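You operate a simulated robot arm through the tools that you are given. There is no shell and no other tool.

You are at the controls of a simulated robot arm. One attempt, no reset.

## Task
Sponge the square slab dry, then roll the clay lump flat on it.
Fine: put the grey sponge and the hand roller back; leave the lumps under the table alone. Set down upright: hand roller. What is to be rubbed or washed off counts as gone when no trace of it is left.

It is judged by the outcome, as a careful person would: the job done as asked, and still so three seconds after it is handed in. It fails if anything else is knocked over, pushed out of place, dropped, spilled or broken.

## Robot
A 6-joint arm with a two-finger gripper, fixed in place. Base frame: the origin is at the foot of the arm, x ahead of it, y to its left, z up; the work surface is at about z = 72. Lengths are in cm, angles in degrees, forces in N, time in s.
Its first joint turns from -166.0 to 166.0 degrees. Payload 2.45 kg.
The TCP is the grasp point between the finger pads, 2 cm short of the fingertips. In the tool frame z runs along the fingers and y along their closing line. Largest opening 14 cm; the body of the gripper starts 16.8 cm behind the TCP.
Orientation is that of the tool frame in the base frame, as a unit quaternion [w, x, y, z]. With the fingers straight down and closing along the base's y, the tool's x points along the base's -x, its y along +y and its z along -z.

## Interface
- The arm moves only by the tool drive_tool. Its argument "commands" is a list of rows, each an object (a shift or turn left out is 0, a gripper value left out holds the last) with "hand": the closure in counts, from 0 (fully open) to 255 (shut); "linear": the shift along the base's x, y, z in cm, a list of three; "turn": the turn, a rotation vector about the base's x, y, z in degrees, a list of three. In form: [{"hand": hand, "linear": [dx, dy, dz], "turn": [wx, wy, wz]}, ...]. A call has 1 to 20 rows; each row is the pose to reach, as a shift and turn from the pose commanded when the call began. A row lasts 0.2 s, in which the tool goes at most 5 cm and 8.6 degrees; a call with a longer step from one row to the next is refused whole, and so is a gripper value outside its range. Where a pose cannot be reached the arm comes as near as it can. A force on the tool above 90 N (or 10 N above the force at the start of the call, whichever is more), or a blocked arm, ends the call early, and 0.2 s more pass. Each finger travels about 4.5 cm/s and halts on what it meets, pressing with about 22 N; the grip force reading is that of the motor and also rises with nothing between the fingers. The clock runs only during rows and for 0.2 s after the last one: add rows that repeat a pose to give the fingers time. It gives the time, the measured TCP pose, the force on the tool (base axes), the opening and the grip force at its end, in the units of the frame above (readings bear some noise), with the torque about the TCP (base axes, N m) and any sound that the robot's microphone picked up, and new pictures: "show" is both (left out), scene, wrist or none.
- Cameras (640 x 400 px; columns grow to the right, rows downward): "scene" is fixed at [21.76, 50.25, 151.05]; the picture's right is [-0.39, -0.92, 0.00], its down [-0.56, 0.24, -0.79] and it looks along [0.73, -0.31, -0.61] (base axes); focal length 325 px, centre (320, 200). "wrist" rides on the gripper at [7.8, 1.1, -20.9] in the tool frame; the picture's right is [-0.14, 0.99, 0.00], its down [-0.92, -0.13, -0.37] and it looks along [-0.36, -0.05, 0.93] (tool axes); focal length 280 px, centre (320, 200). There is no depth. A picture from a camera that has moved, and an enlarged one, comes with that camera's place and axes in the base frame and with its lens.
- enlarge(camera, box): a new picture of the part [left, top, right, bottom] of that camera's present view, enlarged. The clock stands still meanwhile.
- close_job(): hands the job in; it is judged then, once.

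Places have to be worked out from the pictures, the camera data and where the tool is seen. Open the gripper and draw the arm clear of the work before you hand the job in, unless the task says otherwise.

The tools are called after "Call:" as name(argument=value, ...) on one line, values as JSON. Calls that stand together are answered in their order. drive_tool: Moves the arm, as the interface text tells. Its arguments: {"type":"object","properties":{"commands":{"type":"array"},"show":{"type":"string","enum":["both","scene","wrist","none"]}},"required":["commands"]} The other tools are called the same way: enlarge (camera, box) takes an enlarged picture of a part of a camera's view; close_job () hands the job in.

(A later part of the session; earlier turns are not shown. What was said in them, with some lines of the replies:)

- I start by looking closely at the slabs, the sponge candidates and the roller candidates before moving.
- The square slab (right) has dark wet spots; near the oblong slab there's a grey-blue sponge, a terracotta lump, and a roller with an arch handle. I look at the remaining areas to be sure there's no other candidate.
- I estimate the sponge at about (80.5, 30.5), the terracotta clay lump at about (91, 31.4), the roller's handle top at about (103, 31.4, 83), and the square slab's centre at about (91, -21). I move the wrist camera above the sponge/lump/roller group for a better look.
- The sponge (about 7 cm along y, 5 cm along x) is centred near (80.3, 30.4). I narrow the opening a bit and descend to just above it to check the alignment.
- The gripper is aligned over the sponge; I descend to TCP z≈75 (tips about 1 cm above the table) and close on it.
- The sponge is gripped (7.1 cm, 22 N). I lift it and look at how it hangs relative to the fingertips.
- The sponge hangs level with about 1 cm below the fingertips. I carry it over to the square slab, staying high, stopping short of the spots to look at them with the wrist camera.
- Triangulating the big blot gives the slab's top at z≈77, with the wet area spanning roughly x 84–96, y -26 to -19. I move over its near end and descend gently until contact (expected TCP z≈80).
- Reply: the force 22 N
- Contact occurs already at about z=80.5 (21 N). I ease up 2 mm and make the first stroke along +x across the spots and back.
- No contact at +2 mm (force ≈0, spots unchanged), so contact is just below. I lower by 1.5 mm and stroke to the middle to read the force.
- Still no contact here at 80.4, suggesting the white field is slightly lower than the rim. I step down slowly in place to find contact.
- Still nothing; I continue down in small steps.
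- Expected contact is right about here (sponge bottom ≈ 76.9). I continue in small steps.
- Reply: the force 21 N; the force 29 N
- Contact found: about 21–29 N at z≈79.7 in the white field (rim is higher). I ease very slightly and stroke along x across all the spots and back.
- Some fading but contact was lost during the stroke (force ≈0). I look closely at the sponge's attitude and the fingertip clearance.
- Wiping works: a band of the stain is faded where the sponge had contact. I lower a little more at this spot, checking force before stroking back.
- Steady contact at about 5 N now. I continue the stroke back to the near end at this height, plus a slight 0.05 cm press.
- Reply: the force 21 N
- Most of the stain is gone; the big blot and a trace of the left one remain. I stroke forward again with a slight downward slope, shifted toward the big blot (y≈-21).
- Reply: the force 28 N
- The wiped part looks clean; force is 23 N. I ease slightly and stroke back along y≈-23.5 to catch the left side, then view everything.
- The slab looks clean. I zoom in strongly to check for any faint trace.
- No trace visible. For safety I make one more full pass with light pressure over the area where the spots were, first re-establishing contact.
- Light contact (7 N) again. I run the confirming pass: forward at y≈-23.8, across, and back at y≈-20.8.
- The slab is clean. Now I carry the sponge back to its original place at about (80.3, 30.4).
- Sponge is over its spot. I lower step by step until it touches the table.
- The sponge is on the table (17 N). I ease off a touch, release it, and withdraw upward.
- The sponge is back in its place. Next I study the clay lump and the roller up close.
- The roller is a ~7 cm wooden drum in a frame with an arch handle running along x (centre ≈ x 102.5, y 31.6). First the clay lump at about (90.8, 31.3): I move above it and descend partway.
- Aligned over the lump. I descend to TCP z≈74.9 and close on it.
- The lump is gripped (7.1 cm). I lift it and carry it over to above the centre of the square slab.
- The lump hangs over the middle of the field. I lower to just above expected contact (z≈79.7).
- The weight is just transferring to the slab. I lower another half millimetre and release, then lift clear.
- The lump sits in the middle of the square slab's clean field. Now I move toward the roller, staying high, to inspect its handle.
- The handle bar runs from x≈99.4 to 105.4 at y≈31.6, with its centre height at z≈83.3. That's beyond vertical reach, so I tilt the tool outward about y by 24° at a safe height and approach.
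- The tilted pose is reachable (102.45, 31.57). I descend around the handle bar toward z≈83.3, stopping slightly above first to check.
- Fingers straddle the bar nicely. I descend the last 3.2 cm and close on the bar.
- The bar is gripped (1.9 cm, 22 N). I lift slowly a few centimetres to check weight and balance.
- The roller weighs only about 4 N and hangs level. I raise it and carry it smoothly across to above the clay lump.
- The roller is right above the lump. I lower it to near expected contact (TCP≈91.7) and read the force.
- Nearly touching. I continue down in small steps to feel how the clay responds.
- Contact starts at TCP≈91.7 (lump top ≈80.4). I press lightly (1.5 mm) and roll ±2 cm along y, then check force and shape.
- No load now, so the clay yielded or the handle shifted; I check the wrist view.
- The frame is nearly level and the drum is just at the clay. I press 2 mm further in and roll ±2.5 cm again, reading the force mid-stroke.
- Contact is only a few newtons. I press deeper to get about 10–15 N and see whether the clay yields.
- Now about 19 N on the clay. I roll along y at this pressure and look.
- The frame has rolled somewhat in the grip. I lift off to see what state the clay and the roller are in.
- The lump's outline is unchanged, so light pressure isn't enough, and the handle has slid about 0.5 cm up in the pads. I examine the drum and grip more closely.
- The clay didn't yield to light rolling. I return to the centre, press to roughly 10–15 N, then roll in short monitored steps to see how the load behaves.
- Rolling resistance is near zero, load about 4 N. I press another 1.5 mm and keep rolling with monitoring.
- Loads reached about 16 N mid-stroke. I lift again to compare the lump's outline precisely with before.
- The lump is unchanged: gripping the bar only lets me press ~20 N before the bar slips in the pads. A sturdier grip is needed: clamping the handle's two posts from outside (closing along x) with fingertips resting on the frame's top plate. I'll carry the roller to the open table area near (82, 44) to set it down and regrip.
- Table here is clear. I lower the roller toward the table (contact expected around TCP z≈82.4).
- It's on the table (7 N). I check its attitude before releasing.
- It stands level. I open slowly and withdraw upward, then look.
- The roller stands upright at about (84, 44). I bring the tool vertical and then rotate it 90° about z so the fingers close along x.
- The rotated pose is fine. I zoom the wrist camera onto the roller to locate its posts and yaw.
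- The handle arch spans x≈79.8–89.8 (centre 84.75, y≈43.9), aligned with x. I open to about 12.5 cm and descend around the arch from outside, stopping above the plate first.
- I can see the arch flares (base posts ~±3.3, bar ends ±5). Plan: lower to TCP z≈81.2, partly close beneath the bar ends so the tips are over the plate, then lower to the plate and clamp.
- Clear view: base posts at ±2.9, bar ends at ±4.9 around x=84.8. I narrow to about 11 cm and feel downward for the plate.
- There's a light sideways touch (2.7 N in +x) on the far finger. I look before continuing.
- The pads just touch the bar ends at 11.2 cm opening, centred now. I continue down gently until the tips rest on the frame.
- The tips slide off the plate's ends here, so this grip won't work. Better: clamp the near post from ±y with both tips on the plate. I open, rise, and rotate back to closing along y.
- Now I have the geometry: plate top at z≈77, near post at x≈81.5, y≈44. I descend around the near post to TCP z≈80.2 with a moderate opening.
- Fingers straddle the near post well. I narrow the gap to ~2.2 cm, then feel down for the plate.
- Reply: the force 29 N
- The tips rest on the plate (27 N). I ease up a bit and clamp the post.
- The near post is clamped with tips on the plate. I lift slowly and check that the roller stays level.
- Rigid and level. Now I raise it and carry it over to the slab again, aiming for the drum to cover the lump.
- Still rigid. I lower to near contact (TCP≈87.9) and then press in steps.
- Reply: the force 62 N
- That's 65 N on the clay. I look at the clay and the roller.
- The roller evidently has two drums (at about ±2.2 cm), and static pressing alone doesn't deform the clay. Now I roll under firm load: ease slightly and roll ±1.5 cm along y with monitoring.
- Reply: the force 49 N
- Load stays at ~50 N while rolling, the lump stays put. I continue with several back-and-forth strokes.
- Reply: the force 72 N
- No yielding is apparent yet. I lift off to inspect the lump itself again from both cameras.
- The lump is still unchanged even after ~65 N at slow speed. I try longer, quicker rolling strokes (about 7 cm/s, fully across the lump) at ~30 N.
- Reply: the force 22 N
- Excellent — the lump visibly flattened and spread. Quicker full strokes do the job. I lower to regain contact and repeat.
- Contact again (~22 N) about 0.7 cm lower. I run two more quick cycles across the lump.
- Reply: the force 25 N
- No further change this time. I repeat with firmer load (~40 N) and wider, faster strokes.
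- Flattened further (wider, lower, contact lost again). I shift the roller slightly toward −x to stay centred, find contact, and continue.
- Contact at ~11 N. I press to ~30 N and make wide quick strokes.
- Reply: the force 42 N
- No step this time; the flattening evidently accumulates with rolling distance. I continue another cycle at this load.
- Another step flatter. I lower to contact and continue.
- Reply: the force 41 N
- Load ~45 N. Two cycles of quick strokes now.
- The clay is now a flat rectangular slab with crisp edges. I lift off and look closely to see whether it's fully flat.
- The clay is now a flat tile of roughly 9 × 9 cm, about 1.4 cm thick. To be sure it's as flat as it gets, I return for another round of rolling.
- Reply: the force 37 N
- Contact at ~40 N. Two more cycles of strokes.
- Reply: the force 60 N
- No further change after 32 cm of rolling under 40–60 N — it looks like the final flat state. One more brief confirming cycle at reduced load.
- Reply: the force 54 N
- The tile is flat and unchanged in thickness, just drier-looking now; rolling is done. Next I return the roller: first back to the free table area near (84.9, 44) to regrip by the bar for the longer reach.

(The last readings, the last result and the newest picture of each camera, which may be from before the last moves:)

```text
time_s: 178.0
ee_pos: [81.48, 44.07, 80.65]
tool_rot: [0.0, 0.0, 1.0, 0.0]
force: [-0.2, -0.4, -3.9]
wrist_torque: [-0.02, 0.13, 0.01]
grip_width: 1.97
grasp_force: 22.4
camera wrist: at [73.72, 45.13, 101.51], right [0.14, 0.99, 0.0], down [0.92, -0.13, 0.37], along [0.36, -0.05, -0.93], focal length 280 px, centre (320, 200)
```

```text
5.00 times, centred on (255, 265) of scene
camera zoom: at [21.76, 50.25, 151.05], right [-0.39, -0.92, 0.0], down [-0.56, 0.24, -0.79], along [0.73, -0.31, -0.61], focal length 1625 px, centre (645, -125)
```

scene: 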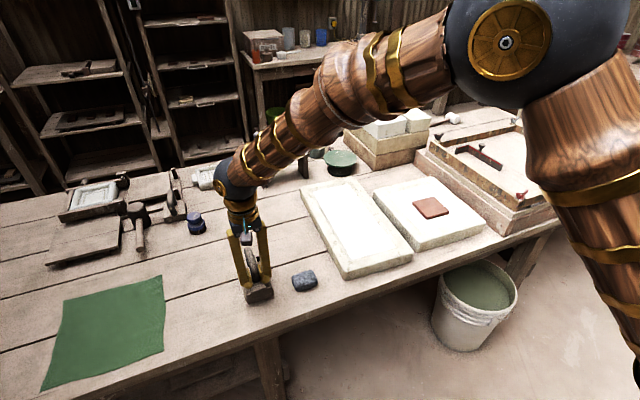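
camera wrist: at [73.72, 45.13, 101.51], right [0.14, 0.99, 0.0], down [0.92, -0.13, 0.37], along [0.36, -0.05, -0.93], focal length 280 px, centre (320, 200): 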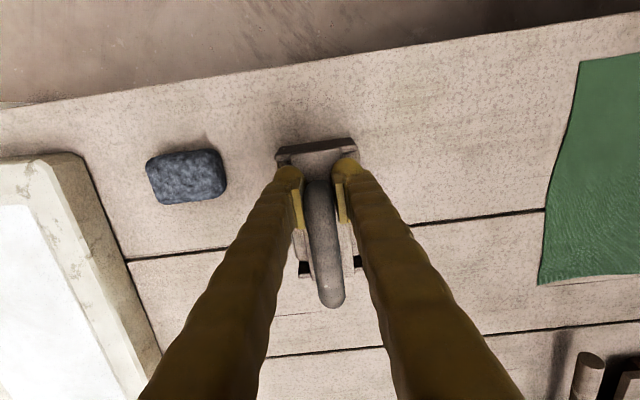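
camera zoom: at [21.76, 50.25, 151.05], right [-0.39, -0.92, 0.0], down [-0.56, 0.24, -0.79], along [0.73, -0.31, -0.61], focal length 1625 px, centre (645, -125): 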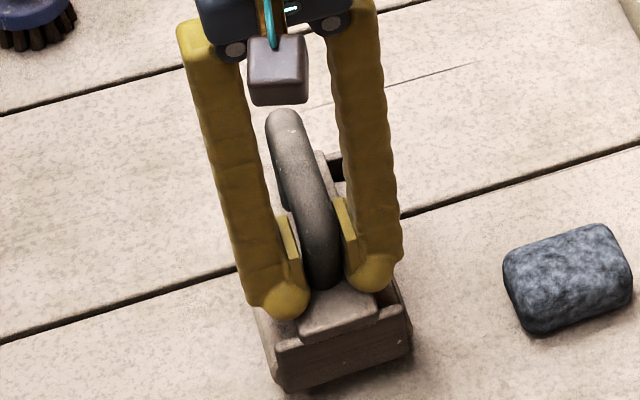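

Roller's about 0.8 cm above the table. I lower gently until it touches.

Call:
drive_tool(commands=[{"hand": 255, "linear": [0, 0, -0.3]}, {"hand": 255, "linear": [0, 0, -0.6]}, {"hand": 255, "linear": [0, 0, -0.6]}], show="none")

Call:
drive_tool(commands=[{"hand": 255, "linear": [0, 0, -0.1]}, {"hand": 255, "linear": [0, 0, -0.2]}, {"hand": 255, "linear": [0, 0, -0.2]}], show="none")

```text
time_s: 178.8
ee_pos: [81.48, 43.97, 80.05]
tool_rot: [-0.001, -0.001, 1.0, 0.0]
force: [0.1, -0.3, -2.5]
wrist_torque: [0.02, 0.12, -0.01]
grip_width: 1.98
grasp_force: 21.7
```

```text
time_s: 179.6
ee_pos: [81.36, 43.89, 79.9]
tool_rot: [0.0, 0.0, 1.0, 0.0]
force: [0.5, 0.4, -2.8]
wrist_torque: [0.0, 0.12, -0.02]
grip_width: 1.98
grasp_force: 22.2
```

Call:
drive_tool(commands=[{"hand": 255, "linear": [0, 0, -0.1]}, {"hand": 255, "linear": [0, 0, -0.15]}, {"hand": 255, "linear": [0, 0, -0.15]}], show="none")

```text
time_s: 180.4
ee_pos: [81.44, 44.1, 79.75]
tool_rot: [-0.001, 0.0, 1.0, 0.0]
force: [0.1, 0.1, -3.5]
wrist_torque: [0.0, 0.09, 0.04]
grip_width: 2.0
grasp_force: 22.3
```

Call:
drive_tool(commands=[{"hand": 255, "linear": [0, 0, -0.1]}, {"hand": 255, "linear": [0, 0, -0.15]}, {"hand": 255, "linear": [0, 0, -0.15]}], show="none")

```text
time_s: 181.2
ee_pos: [81.47, 44.04, 79.63]
tool_rot: [0.0, 0.0, 1.0, 0.0]
force: [-4.1, 0.4, 6.9]
wrist_torque: [-0.02, -0.55, 0.02]
grip_width: 1.97
grasp_force: 21.7
```

Contact made (far end first). I release slowly so it settles flat, then rise clear.

Call:
drive_tool(commands=[{"hand": 222, "linear": [0, 0, 0]}, {"hand": 215, "linear": [0, 0, 0.05]}, {"hand": 205, "linear": [0, 0, 0.1]}, {"hand": 190, "linear": [0, 0, 0.2]}, {"hand": 150, "linear": [0, 0, 0.3]}, {"hand": 130, "linear": [0, 0, 0.5]}, {"hand": 130, "linear": [0, 0, 2]}, {"hand": 130, "linear": [0, 0, 6]}, {"hand": 130, "linear": [0, 0, 10.5]}, {"hand": 130, "linear": [0, 0, 15]}, {"hand": 130, "linear": [0, 0, 18]}, {"hand": 130, "linear": [0, 0, 18]}], show="both")

Call:
enlarge(camera="scene", box=[205, 235, 305, 315])

Call:
enlarge(camera="wrist", box=[220, 80, 420, 260])

```text
time_s: 183.8
ee_pos: [81.52, 44.08, 97.56]
tool_rot: [0.0, -0.001, 1.0, 0.0]
force: [-0.5, -0.2, 0.4]
wrist_torque: [-0.03, -0.02, 0.0]
grip_width: 6.89
grasp_force: 0.1
camera wrist: at [73.63, 45.19, 118.46], right [0.14, 0.99, 0.0], down [0.92, -0.13, 0.37], along [0.36, -0.05, -0.93], focal length 280 px, centre (320, 200)
```

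scene: 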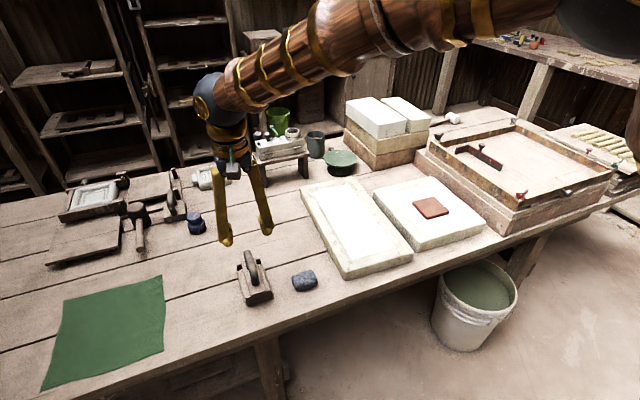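
wrist: 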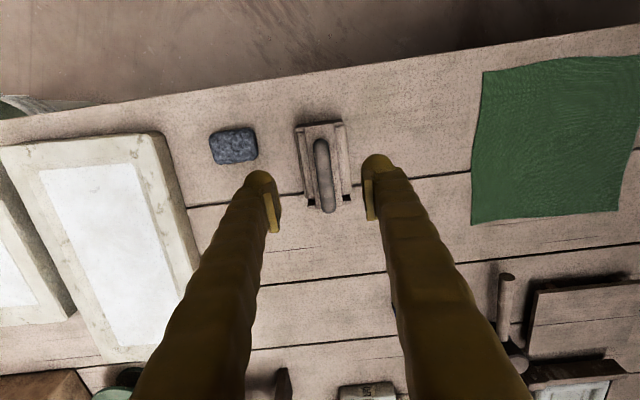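

```text
5.00 times, centred on (255, 275) of scene
camera zoom: at [21.76, 50.25, 151.05], right [-0.39, -0.92, 0.0], down [-0.56, 0.24, -0.79], along [0.73, -0.31, -0.61], focal length 1625 px, centre (645, -175)
```

zoom: 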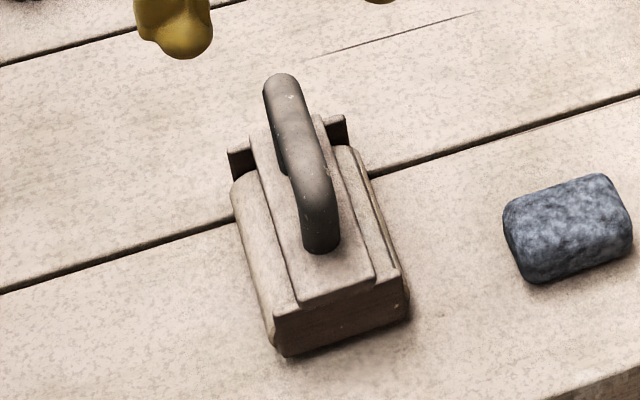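

```text
2.22 times, centred on (320, 170) of wrist
camera zoom: at [73.63, 45.19, 118.46], right [0.14, 0.99, 0.0], down [0.92, -0.13, 0.37], along [0.36, -0.05, -0.93], focal length 623 px, centre (320, 267)
```

zoom: 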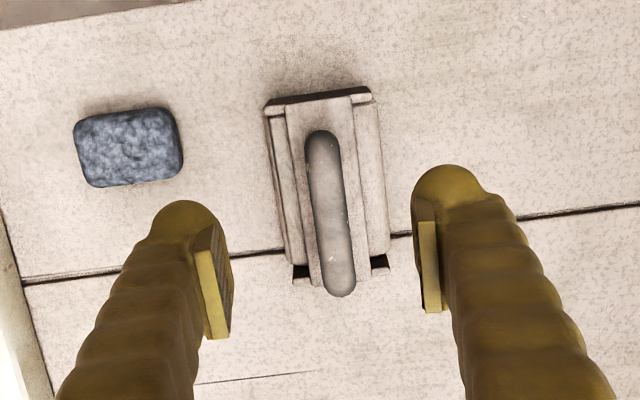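

The roller is upright at about (84.6, 44.2). I tilt the tool outward 24° again and come down on the handle bar.

Call:
drive_tool(commands=[{"hand": 130, "linear": [0.8, 0.1, 0], "turn": [0, -8, 0]}, {"hand": 130, "linear": [1.6, 0.2, 0], "turn": [0, -16, 0]}, {"hand": 130, "linear": [2.6, 0.25, -1], "turn": [0, -24, 0]}, {"hand": 130, "linear": [2.6, 0.25, -5], "turn": [0, -24, 0]}, {"hand": 130, "linear": [2.6, 0.25, -9], "turn": [0, -24, 0]}, {"hand": 130, "linear": [2.6, 0.25, -11], "turn": [0, -24, 0]}, {"hand": 130, "linear": [2.6, 0.25, -11], "turn": [0, -24, 0]}], show="both")

Call:
enlarge(camera="wrist", box=[220, 80, 420, 260])

Call:
enlarge(camera="scene", box=[205, 205, 305, 305])

```text
time_s: 185.4
ee_pos: [84.21, 44.24, 86.55]
tool_rot: [0.208, 0.0, 0.978, 0.0]
force: [-0.6, 0.6, -0.5]
wrist_torque: [-0.05, -0.01, 0.0]
grip_width: 6.88
grasp_force: 0.0
camera wrist: at [68.49, 45.38, 102.5], right [0.13, 0.99, 0.06], down [0.69, -0.13, 0.71], along [0.71, -0.05, -0.7], focal length 280 px, centre (320, 200)
```

scene: 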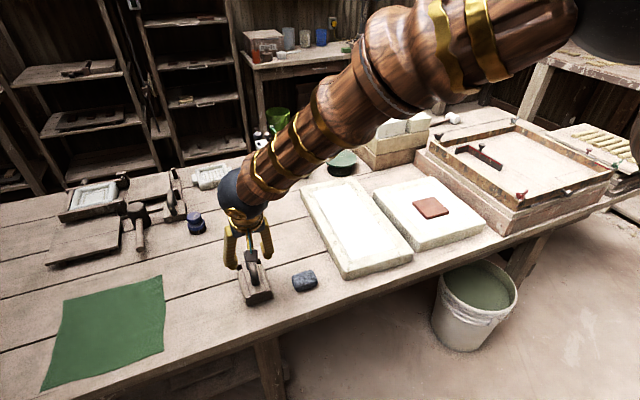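
wrist: 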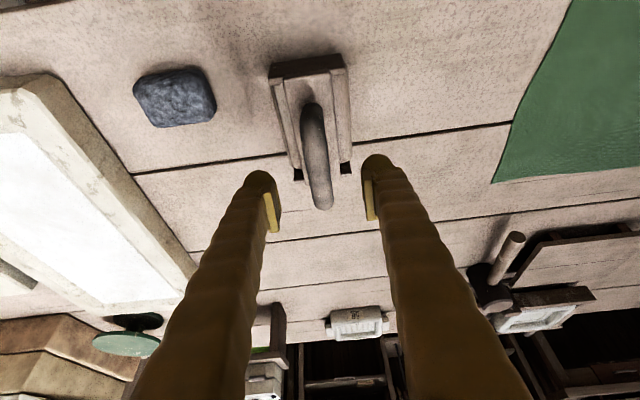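

```text
2.22 times, centred on (320, 170) of wrist
camera zoom: at [68.49, 45.38, 102.5], right [0.13, 0.99, 0.06], down [0.69, -0.13, 0.71], along [0.71, -0.05, -0.7], focal length 623 px, centre (320, 267)
```

zoom: 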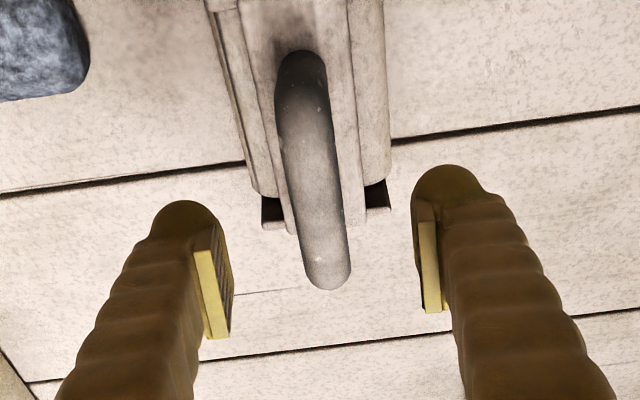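

```text
4.00 times, centred on (255, 255) of scene
camera zoom: at [21.76, 50.25, 151.05], right [-0.39, -0.92, 0.0], down [-0.56, 0.24, -0.79], along [0.73, -0.31, -0.61], focal length 1300 px, centre (580, -20)
```

zoom: 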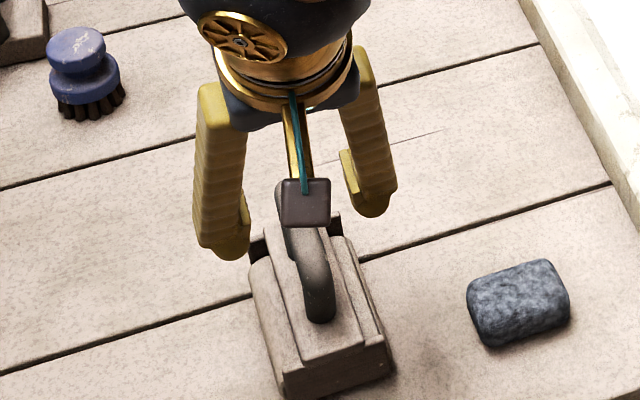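

Same relation to the handle as the first time (about 0.25 cm further along). I descend 3.1 cm and close on the bar.

Call:
drive_tool(commands=[{"hand": 130, "linear": [0, 0, -1.5]}, {"hand": 130, "linear": [0, 0, -3.0]}, {"hand": 130, "linear": [0, 0, -3.0]}, {"hand": 180, "linear": [0, 0, -3.0]}, {"hand": 230, "linear": [0, 0, -3.0]}, {"hand": 255, "linear": [0, 0, -3.0]}, {"hand": 255, "linear": [0, 0, -3.0]}, {"hand": 255, "linear": [0, 0, -3.0]}], show="none")

Call:
drive_tool(commands=[{"hand": 255, "linear": [0, 0, 0.5]}, {"hand": 255, "linear": [0, 0, 1.5]}, {"hand": 255, "linear": [0, 0, 3]}, {"hand": 255, "linear": [0, 0, 6]}, {"hand": 255, "linear": [0, 0, 6]}], show="both")

Call:
enlarge(camera="wrist", box=[220, 40, 420, 260])

```text
time_s: 187.2
ee_pos: [84.14, 44.38, 83.7]
tool_rot: [0.208, 0.0, 0.978, 0.0]
force: [-0.4, -1.0, -0.4]
wrist_torque: [-0.01, -0.04, -0.01]
grip_width: 1.97
grasp_force: 22.3
```

```text
time_s: 188.4
ee_pos: [84.1, 44.18, 89.64]
tool_rot: [0.208, 0.0, 0.978, 0.0]
force: [-0.5, -0.6, -2.9]
wrist_torque: [-0.03, 0.06, 0.01]
grip_width: 2.0
grasp_force: 21.4
camera wrist: at [68.37, 45.36, 105.51], right [0.13, 0.99, 0.06], down [0.69, -0.13, 0.71], along [0.71, -0.05, -0.7], focal length 280 px, centre (320, 200)
```

scene: 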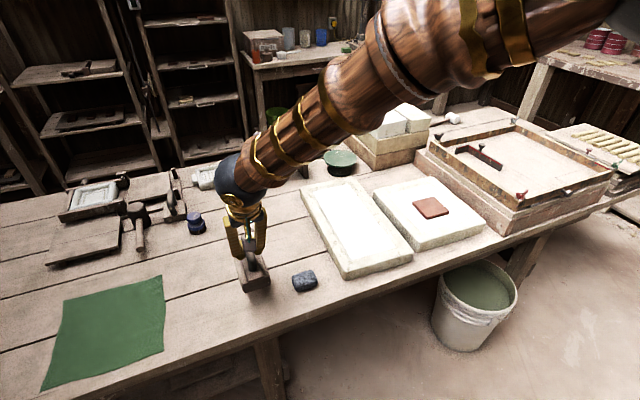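
wrist: 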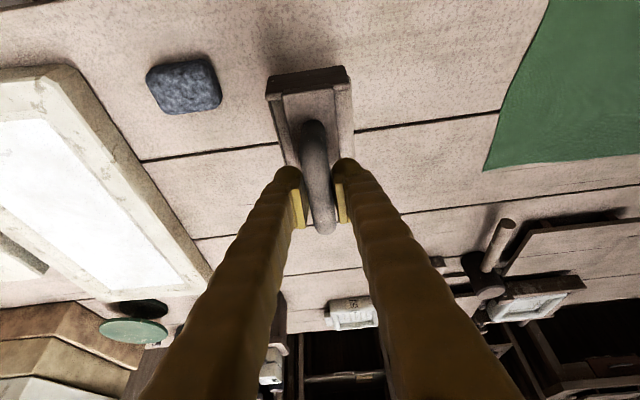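

```text
1.82 times, centred on (320, 150) of wrist
camera zoom: at [68.37, 45.36, 105.51], right [0.13, 0.99, 0.06], down [0.69, -0.13, 0.71], along [0.71, -0.05, -0.7], focal length 510 px, centre (320, 291)
```

zoom: 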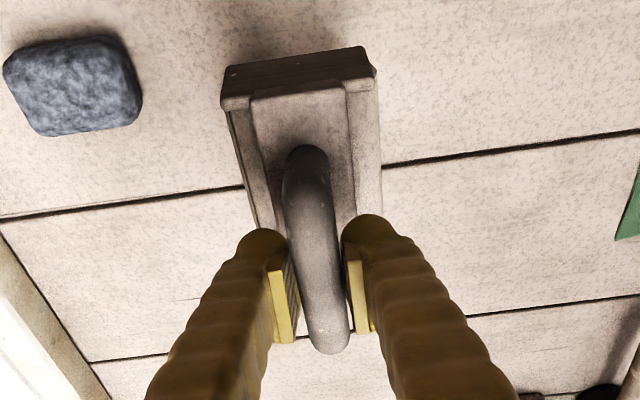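

Held firmly and level. I carry it to its original spot (target measured TCP ≈ (102.6, 31.5)), staying a few cm above the table.

Call:
drive_tool(commands=[{"hand": 255, "linear": [0.5, -0.3, 1]}, {"hand": 255, "linear": [2, -1.4, 2]}, {"hand": 255, "linear": [4.5, -3.1, 2.5]}, {"hand": 255, "linear": [7.5, -5.1, 2.5]}, {"hand": 255, "linear": [10.5, -7.2, 2.5]}, {"hand": 255, "linear": [13.5, -9.3, 2]}, {"hand": 255, "linear": [16, -11, 1]}, {"hand": 255, "linear": [17.8, -12.2, 0]}, {"hand": 255, "linear": [18.5, -12.7, -1]}, {"hand": 255, "linear": [18.5, -12.7, -2]}, {"hand": 255, "linear": [18.5, -12.7, -2]}], show="both")

Call:
enlarge(camera="scene", box=[245, 190, 315, 260])

```text
time_s: 190.8
ee_pos: [102.64, 31.63, 87.61]
tool_rot: [0.208, -0.001, 0.978, 0.0]
force: [-0.2, 1.2, -2.9]
wrist_torque: [0.02, -0.02, 0.03]
grip_width: 1.97
grasp_force: 22.0
camera wrist: at [86.89, 32.71, 103.47], right [0.13, 0.99, 0.06], down [0.69, -0.13, 0.71], along [0.71, -0.05, -0.7], focal length 280 px, centre (320, 200)
```

scene: 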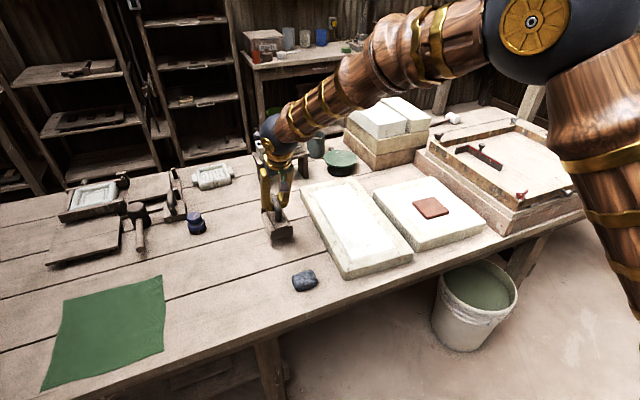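
wrist: 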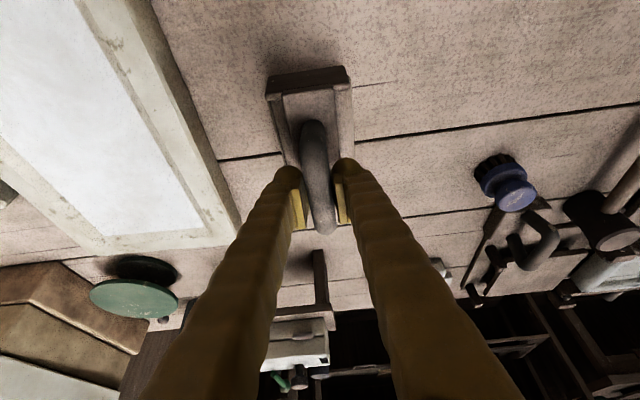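

```text
5.71 times, centred on (280, 225) of scene
camera zoom: at [21.76, 50.25, 151.05], right [-0.39, -0.92, 0.0], down [-0.56, 0.24, -0.79], along [0.73, -0.31, -0.61], focal length 1857 px, centre (549, 57)
```

zoom: 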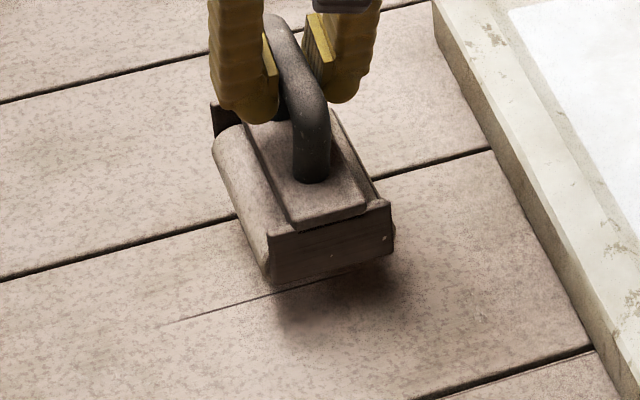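

Over its original place. I lower to just above the table and then feel for contact.

Call:
drive_tool(commands=[{"hand": 255, "linear": [0, -0.1, -1.5]}, {"hand": 255, "linear": [0, -0.1, -2.8]}, {"hand": 255, "linear": [0, -0.1, -3.3]}, {"hand": 255, "linear": [0, -0.1, -3.3]}], show="none")

Call:
drive_tool(commands=[{"hand": 255, "linear": [0, 0, -0.15]}, {"hand": 255, "linear": [0, 0, -0.3]}, {"hand": 255, "linear": [0, 0, -0.3]}], show="none")

Call:
enlarge(camera="scene", box=[245, 190, 315, 260])

```text
time_s: 191.8
ee_pos: [102.58, 31.55, 84.15]
tool_rot: [0.208, 0.0, 0.978, 0.0]
force: [0.9, -0.2, -3.6]
wrist_torque: [0.02, 0.04, 0.01]
grip_width: 1.98
grasp_force: 21.8
```

```text
time_s: 192.6
ee_pos: [102.64, 31.46, 83.96]
tool_rot: [0.208, 0.0, 0.978, 0.0]
force: [1.1, 0.0, -3.8]
wrist_torque: [-0.02, 0.06, 0.0]
grip_width: 1.98
grasp_force: 22.2
```

```text
5.71 times, centred on (280, 225) of scene
camera zoom: at [21.76, 50.25, 151.05], right [-0.39, -0.92, 0.0], down [-0.56, 0.24, -0.79], along [0.73, -0.31, -0.61], focal length 1857 px, centre (549, 57)
```

zoom: 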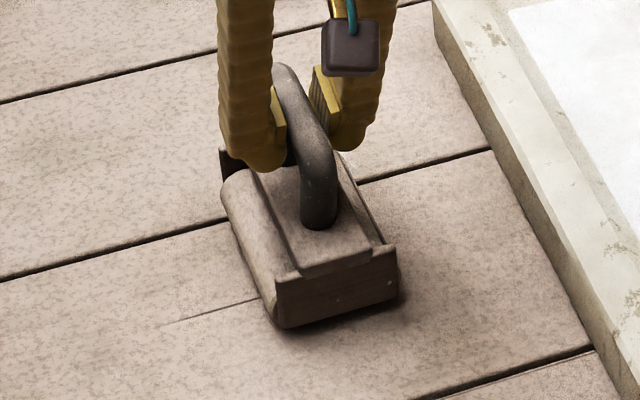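

Nearly pixel-identical to the original placement. A little lower to touch down.

Call:
drive_tool(commands=[{"hand": 255, "linear": [0, 0, -0.1]}, {"hand": 255, "linear": [0, 0, -0.2]}, {"hand": 255, "linear": [0, 0, -0.2]}], show="none")

Call:
drive_tool(commands=[{"hand": 255, "linear": [0, 0, -0.1]}, {"hand": 255, "linear": [0, 0, -0.15]}, {"hand": 255, "linear": [0, 0, -0.15]}], show="none")

```text
time_s: 193.4
ee_pos: [102.5, 31.49, 83.86]
tool_rot: [0.208, 0.001, 0.978, 0.0]
force: [-0.2, -0.5, -3.2]
wrist_torque: [-0.03, 0.01, 0.01]
grip_width: 1.96
grasp_force: 21.0
```

```text
time_s: 194.2
ee_pos: [102.57, 31.52, 83.53]
tool_rot: [0.207, 0.0, 0.978, 0.0]
force: [-0.7, -1.1, -0.9]
wrist_torque: [-0.01, 0.26, -0.01]
grip_width: 1.99
grasp_force: 22.4
```

Weight is transferring. A final half-millimetre, then I release slowly and withdraw upward.

Call:
drive_tool(commands=[{"hand": 255, "linear": [0, 0, -0.06]}, {"hand": 255, "linear": [0, 0, -0.06]}, {"hand": 222, "linear": [0, 0, -0.06]}, {"hand": 214, "linear": [0, 0, -0.06]}, {"hand": 200, "linear": [0, 0, -0.06]}, {"hand": 175, "linear": [0, 0, -0.06]}, {"hand": 140, "linear": [0, 0, -0.06]}, {"hand": 120, "linear": [0, 0, 0]}, {"hand": 120, "linear": [0, 0, 0.5]}, {"hand": 120, "linear": [0, 0, 3]}, {"hand": 120, "linear": [0, 0, 7]}, {"hand": 120, "linear": [-1, 0, 11]}, {"hand": 120, "linear": [-3, 0, 15]}, {"hand": 120, "linear": [-3, 0, 15]}], show="both")

Call:
enlarge(camera="scene", box=[245, 190, 315, 260])

```text
time_s: 197.2
ee_pos: [99.59, 31.46, 98.69]
tool_rot: [0.208, 0.0, 0.978, 0.0]
force: [0.4, -0.4, 0.5]
wrist_torque: [-0.01, 0.02, -0.02]
grip_width: 7.43
grasp_force: 0.0
camera wrist: at [83.92, 32.58, 114.63], right [0.13, 0.99, 0.06], down [0.69, -0.13, 0.71], along [0.71, -0.05, -0.7], focal length 280 px, centre (320, 200)
```

scene: 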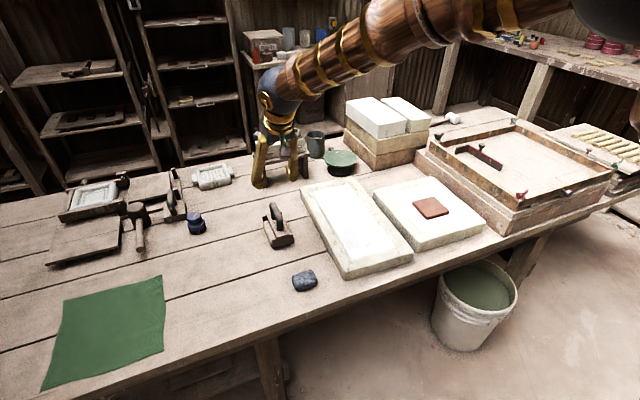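
wrist: 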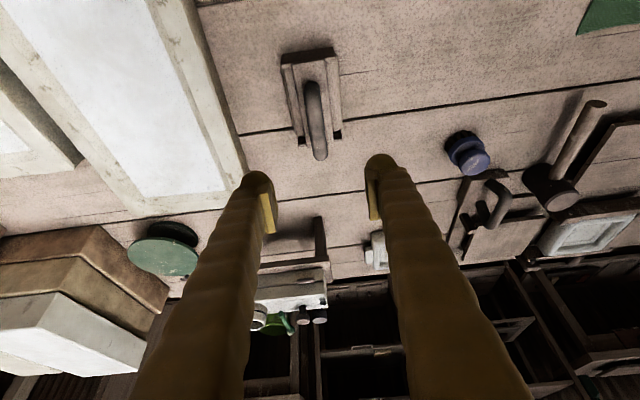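

```text
5.71 times, centred on (280, 225) of scene
camera zoom: at [21.76, 50.25, 151.05], right [-0.39, -0.92, 0.0], down [-0.56, 0.24, -0.79], along [0.73, -0.31, -0.61], focal length 1857 px, centre (549, 57)
```

zoom: 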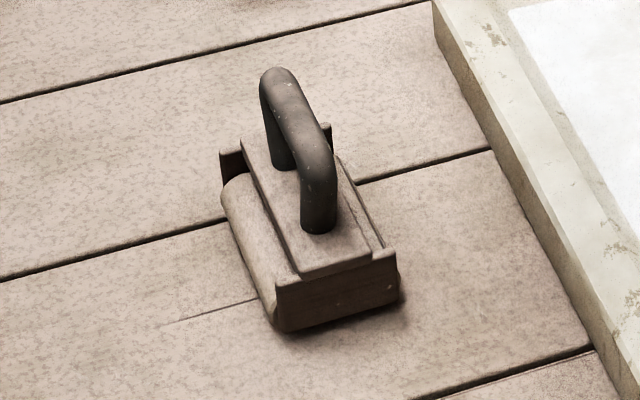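

The roller is back upright in its place. I now check the clay, slabs and sponge against the initial view.

Call:
enlarge(camera="scene", box=[240, 170, 500, 320])

Call:
enlarge(camera="scene", box=[400, 180, 470, 230])

Call:
enlarge(camera="scene", box=[40, 150, 260, 280])

```text
2.46 times, centred on (370, 245) of scene
camera zoom: at [21.76, 50.25, 151.05], right [-0.39, -0.92, 0.0], down [-0.56, 0.24, -0.79], along [0.73, -0.31, -0.61], focal length 800 px, centre (197, 89)
```

zoom: 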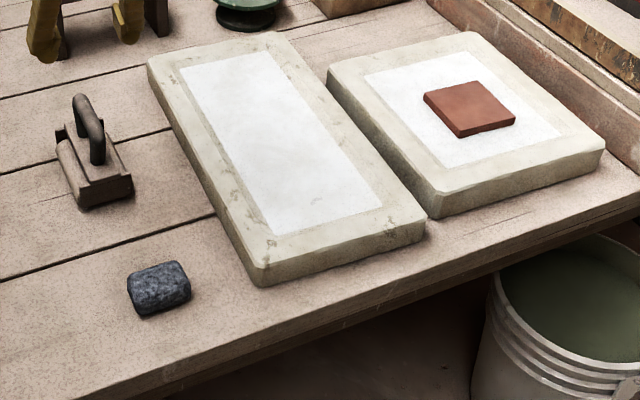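

```text
8.00 times, centred on (435, 205) of scene
camera zoom: at [21.76, 50.25, 151.05], right [-0.39, -0.92, 0.0], down [-0.56, 0.24, -0.79], along [0.73, -0.31, -0.61], focal length 2600 px, centre (-600, 160)
```

zoom: 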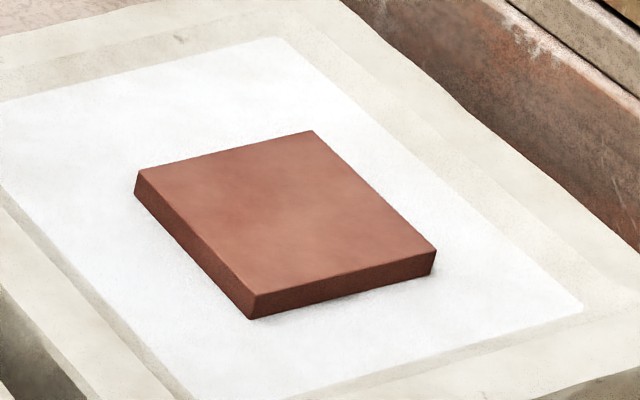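

```text
2.91 times, centred on (150, 215) of scene
camera zoom: at [21.76, 50.25, 151.05], right [-0.39, -0.92, 0.0], down [-0.56, 0.24, -0.79], along [0.73, -0.31, -0.61], focal length 945 px, centre (814, 156)
```

zoom: 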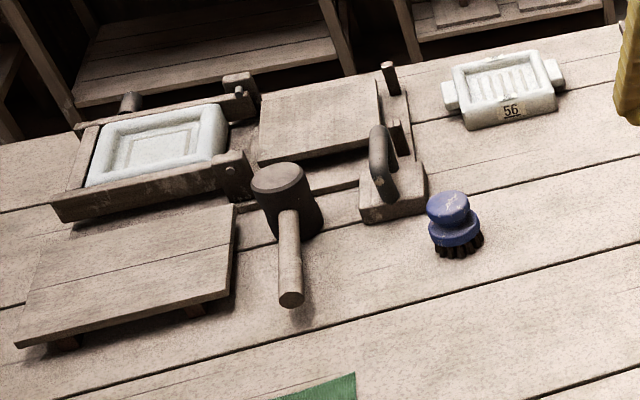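

Everything matches the initial layout, the slab is dry and the clay is a flat tile on it. I open the gripper and draw the arm back up and clear.

Call:
drive_tool(commands=[{"hand": 60, "linear": [-1, 0, 3], "turn": [0, 6, 0]}, {"hand": 0, "linear": [-3, 0, 6], "turn": [0, 12, 0]}, {"hand": 0, "linear": [-6, 0, 9], "turn": [0, 18, 0]}, {"hand": 0, "linear": [-10, 0, 11], "turn": [0, 24, 0]}, {"hand": 0, "linear": [-14, -1, 13], "turn": [0, 24, 0]}, {"hand": 0, "linear": [-18, -3, 15], "turn": [0, 24, 0]}, {"hand": 0, "linear": [-21, -6, 16], "turn": [0, 24, 0]}, {"hand": 0, "linear": [-24, -9.5, 16], "turn": [0, 24, 0]}, {"hand": 0, "linear": [-26, -13.5, 16], "turn": [0, 24, 0]}, {"hand": 0, "linear": [-27, -18, 16], "turn": [0, 24, 0]}, {"hand": 0, "linear": [-27, -22.5, 16], "turn": [0, 24, 0]}, {"hand": 0, "linear": [-27, -27, 16], "turn": [0, 24, 0]}, {"hand": 0, "linear": [-27, -30, 16], "turn": [0, 24, 0]}, {"hand": 0, "linear": [-27, -30, 16], "turn": [0, 24, 0]}], show="both")

Call:
enlarge(camera="wrist", box=[60, 60, 300, 260])

```text
time_s: 200.2
ee_pos: [72.72, 1.32, 114.64]
tool_rot: [0.0, 0.0, 1.0, 0.0]
force: [-0.5, 0.2, 1.0]
wrist_torque: [0.04, 0.01, -0.04]
grip_width: 14.02
grasp_force: 0.0
camera wrist: at [64.82, 2.54, 135.58], right [0.14, 0.99, 0.0], down [0.92, -0.13, 0.37], along [0.36, -0.05, -0.93], focal length 280 px, centre (320, 200)
```

scene: 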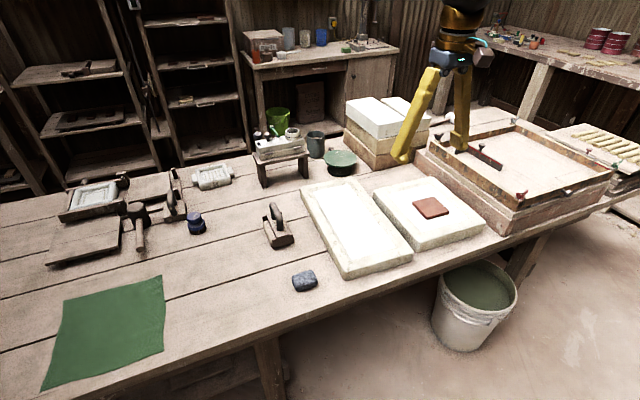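
wrist: 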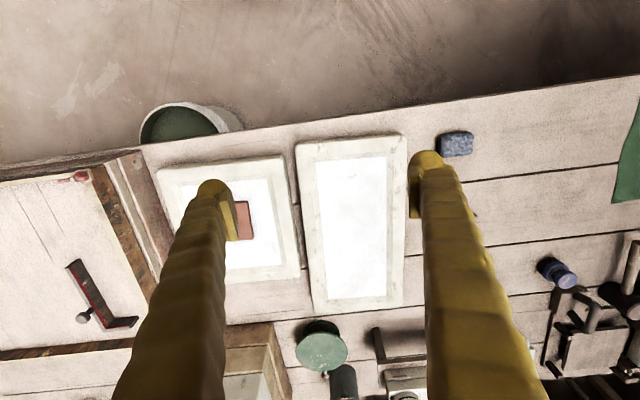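

```text
2.00 times, centred on (180, 160) of wrist
camera zoom: at [64.82, 2.54, 135.58], right [0.14, 0.99, 0.0], down [0.92, -0.13, 0.37], along [0.36, -0.05, -0.93], focal length 561 px, centre (600, 280)
```

zoom: 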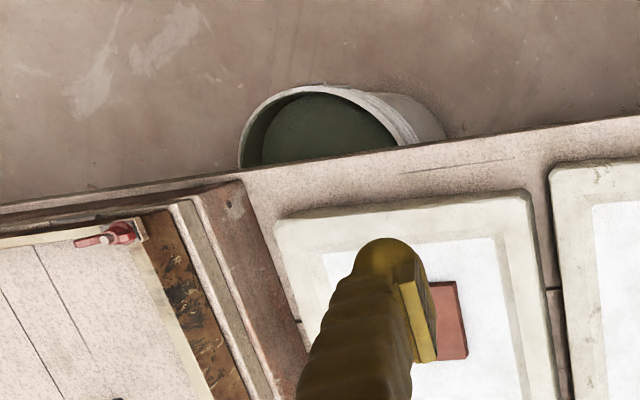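

The arm is clear and the gripper is open. The sponge and roller are back, the roller upright; the square slab is dry, and the clay lies on it as a flat tile. I hand the job in.

Call:
close_job()

```text
The job is handed in.
```

I dried the square slab and rolled the clay flat on it, then handed the job in. I don't have the judging result.

- **Slab:** the wet spots are gone. Zoomed in, I could see no trace of them after an extra pass with the sponge.
- **Clay:** it is now a tile of about 9 × 9 cm and roughly 1.4 cm thick. About 48 cm more rolling at roughly 40–60 N made it no thinner, so I stopped there. Its colour turned lighter near the end; I took that as drying but couldn't confirm it.
- **Sponge and roller:** both are back at their starting spots, the roller upright and turned by perhaps 1–2° compared with before. I set the roller down on a clear part of the table twice to change grip.
- **Everything else:** I saw nothing moved or knocked over, and I left the lumps under the table alone. The arm is drawn back with the gripper open.
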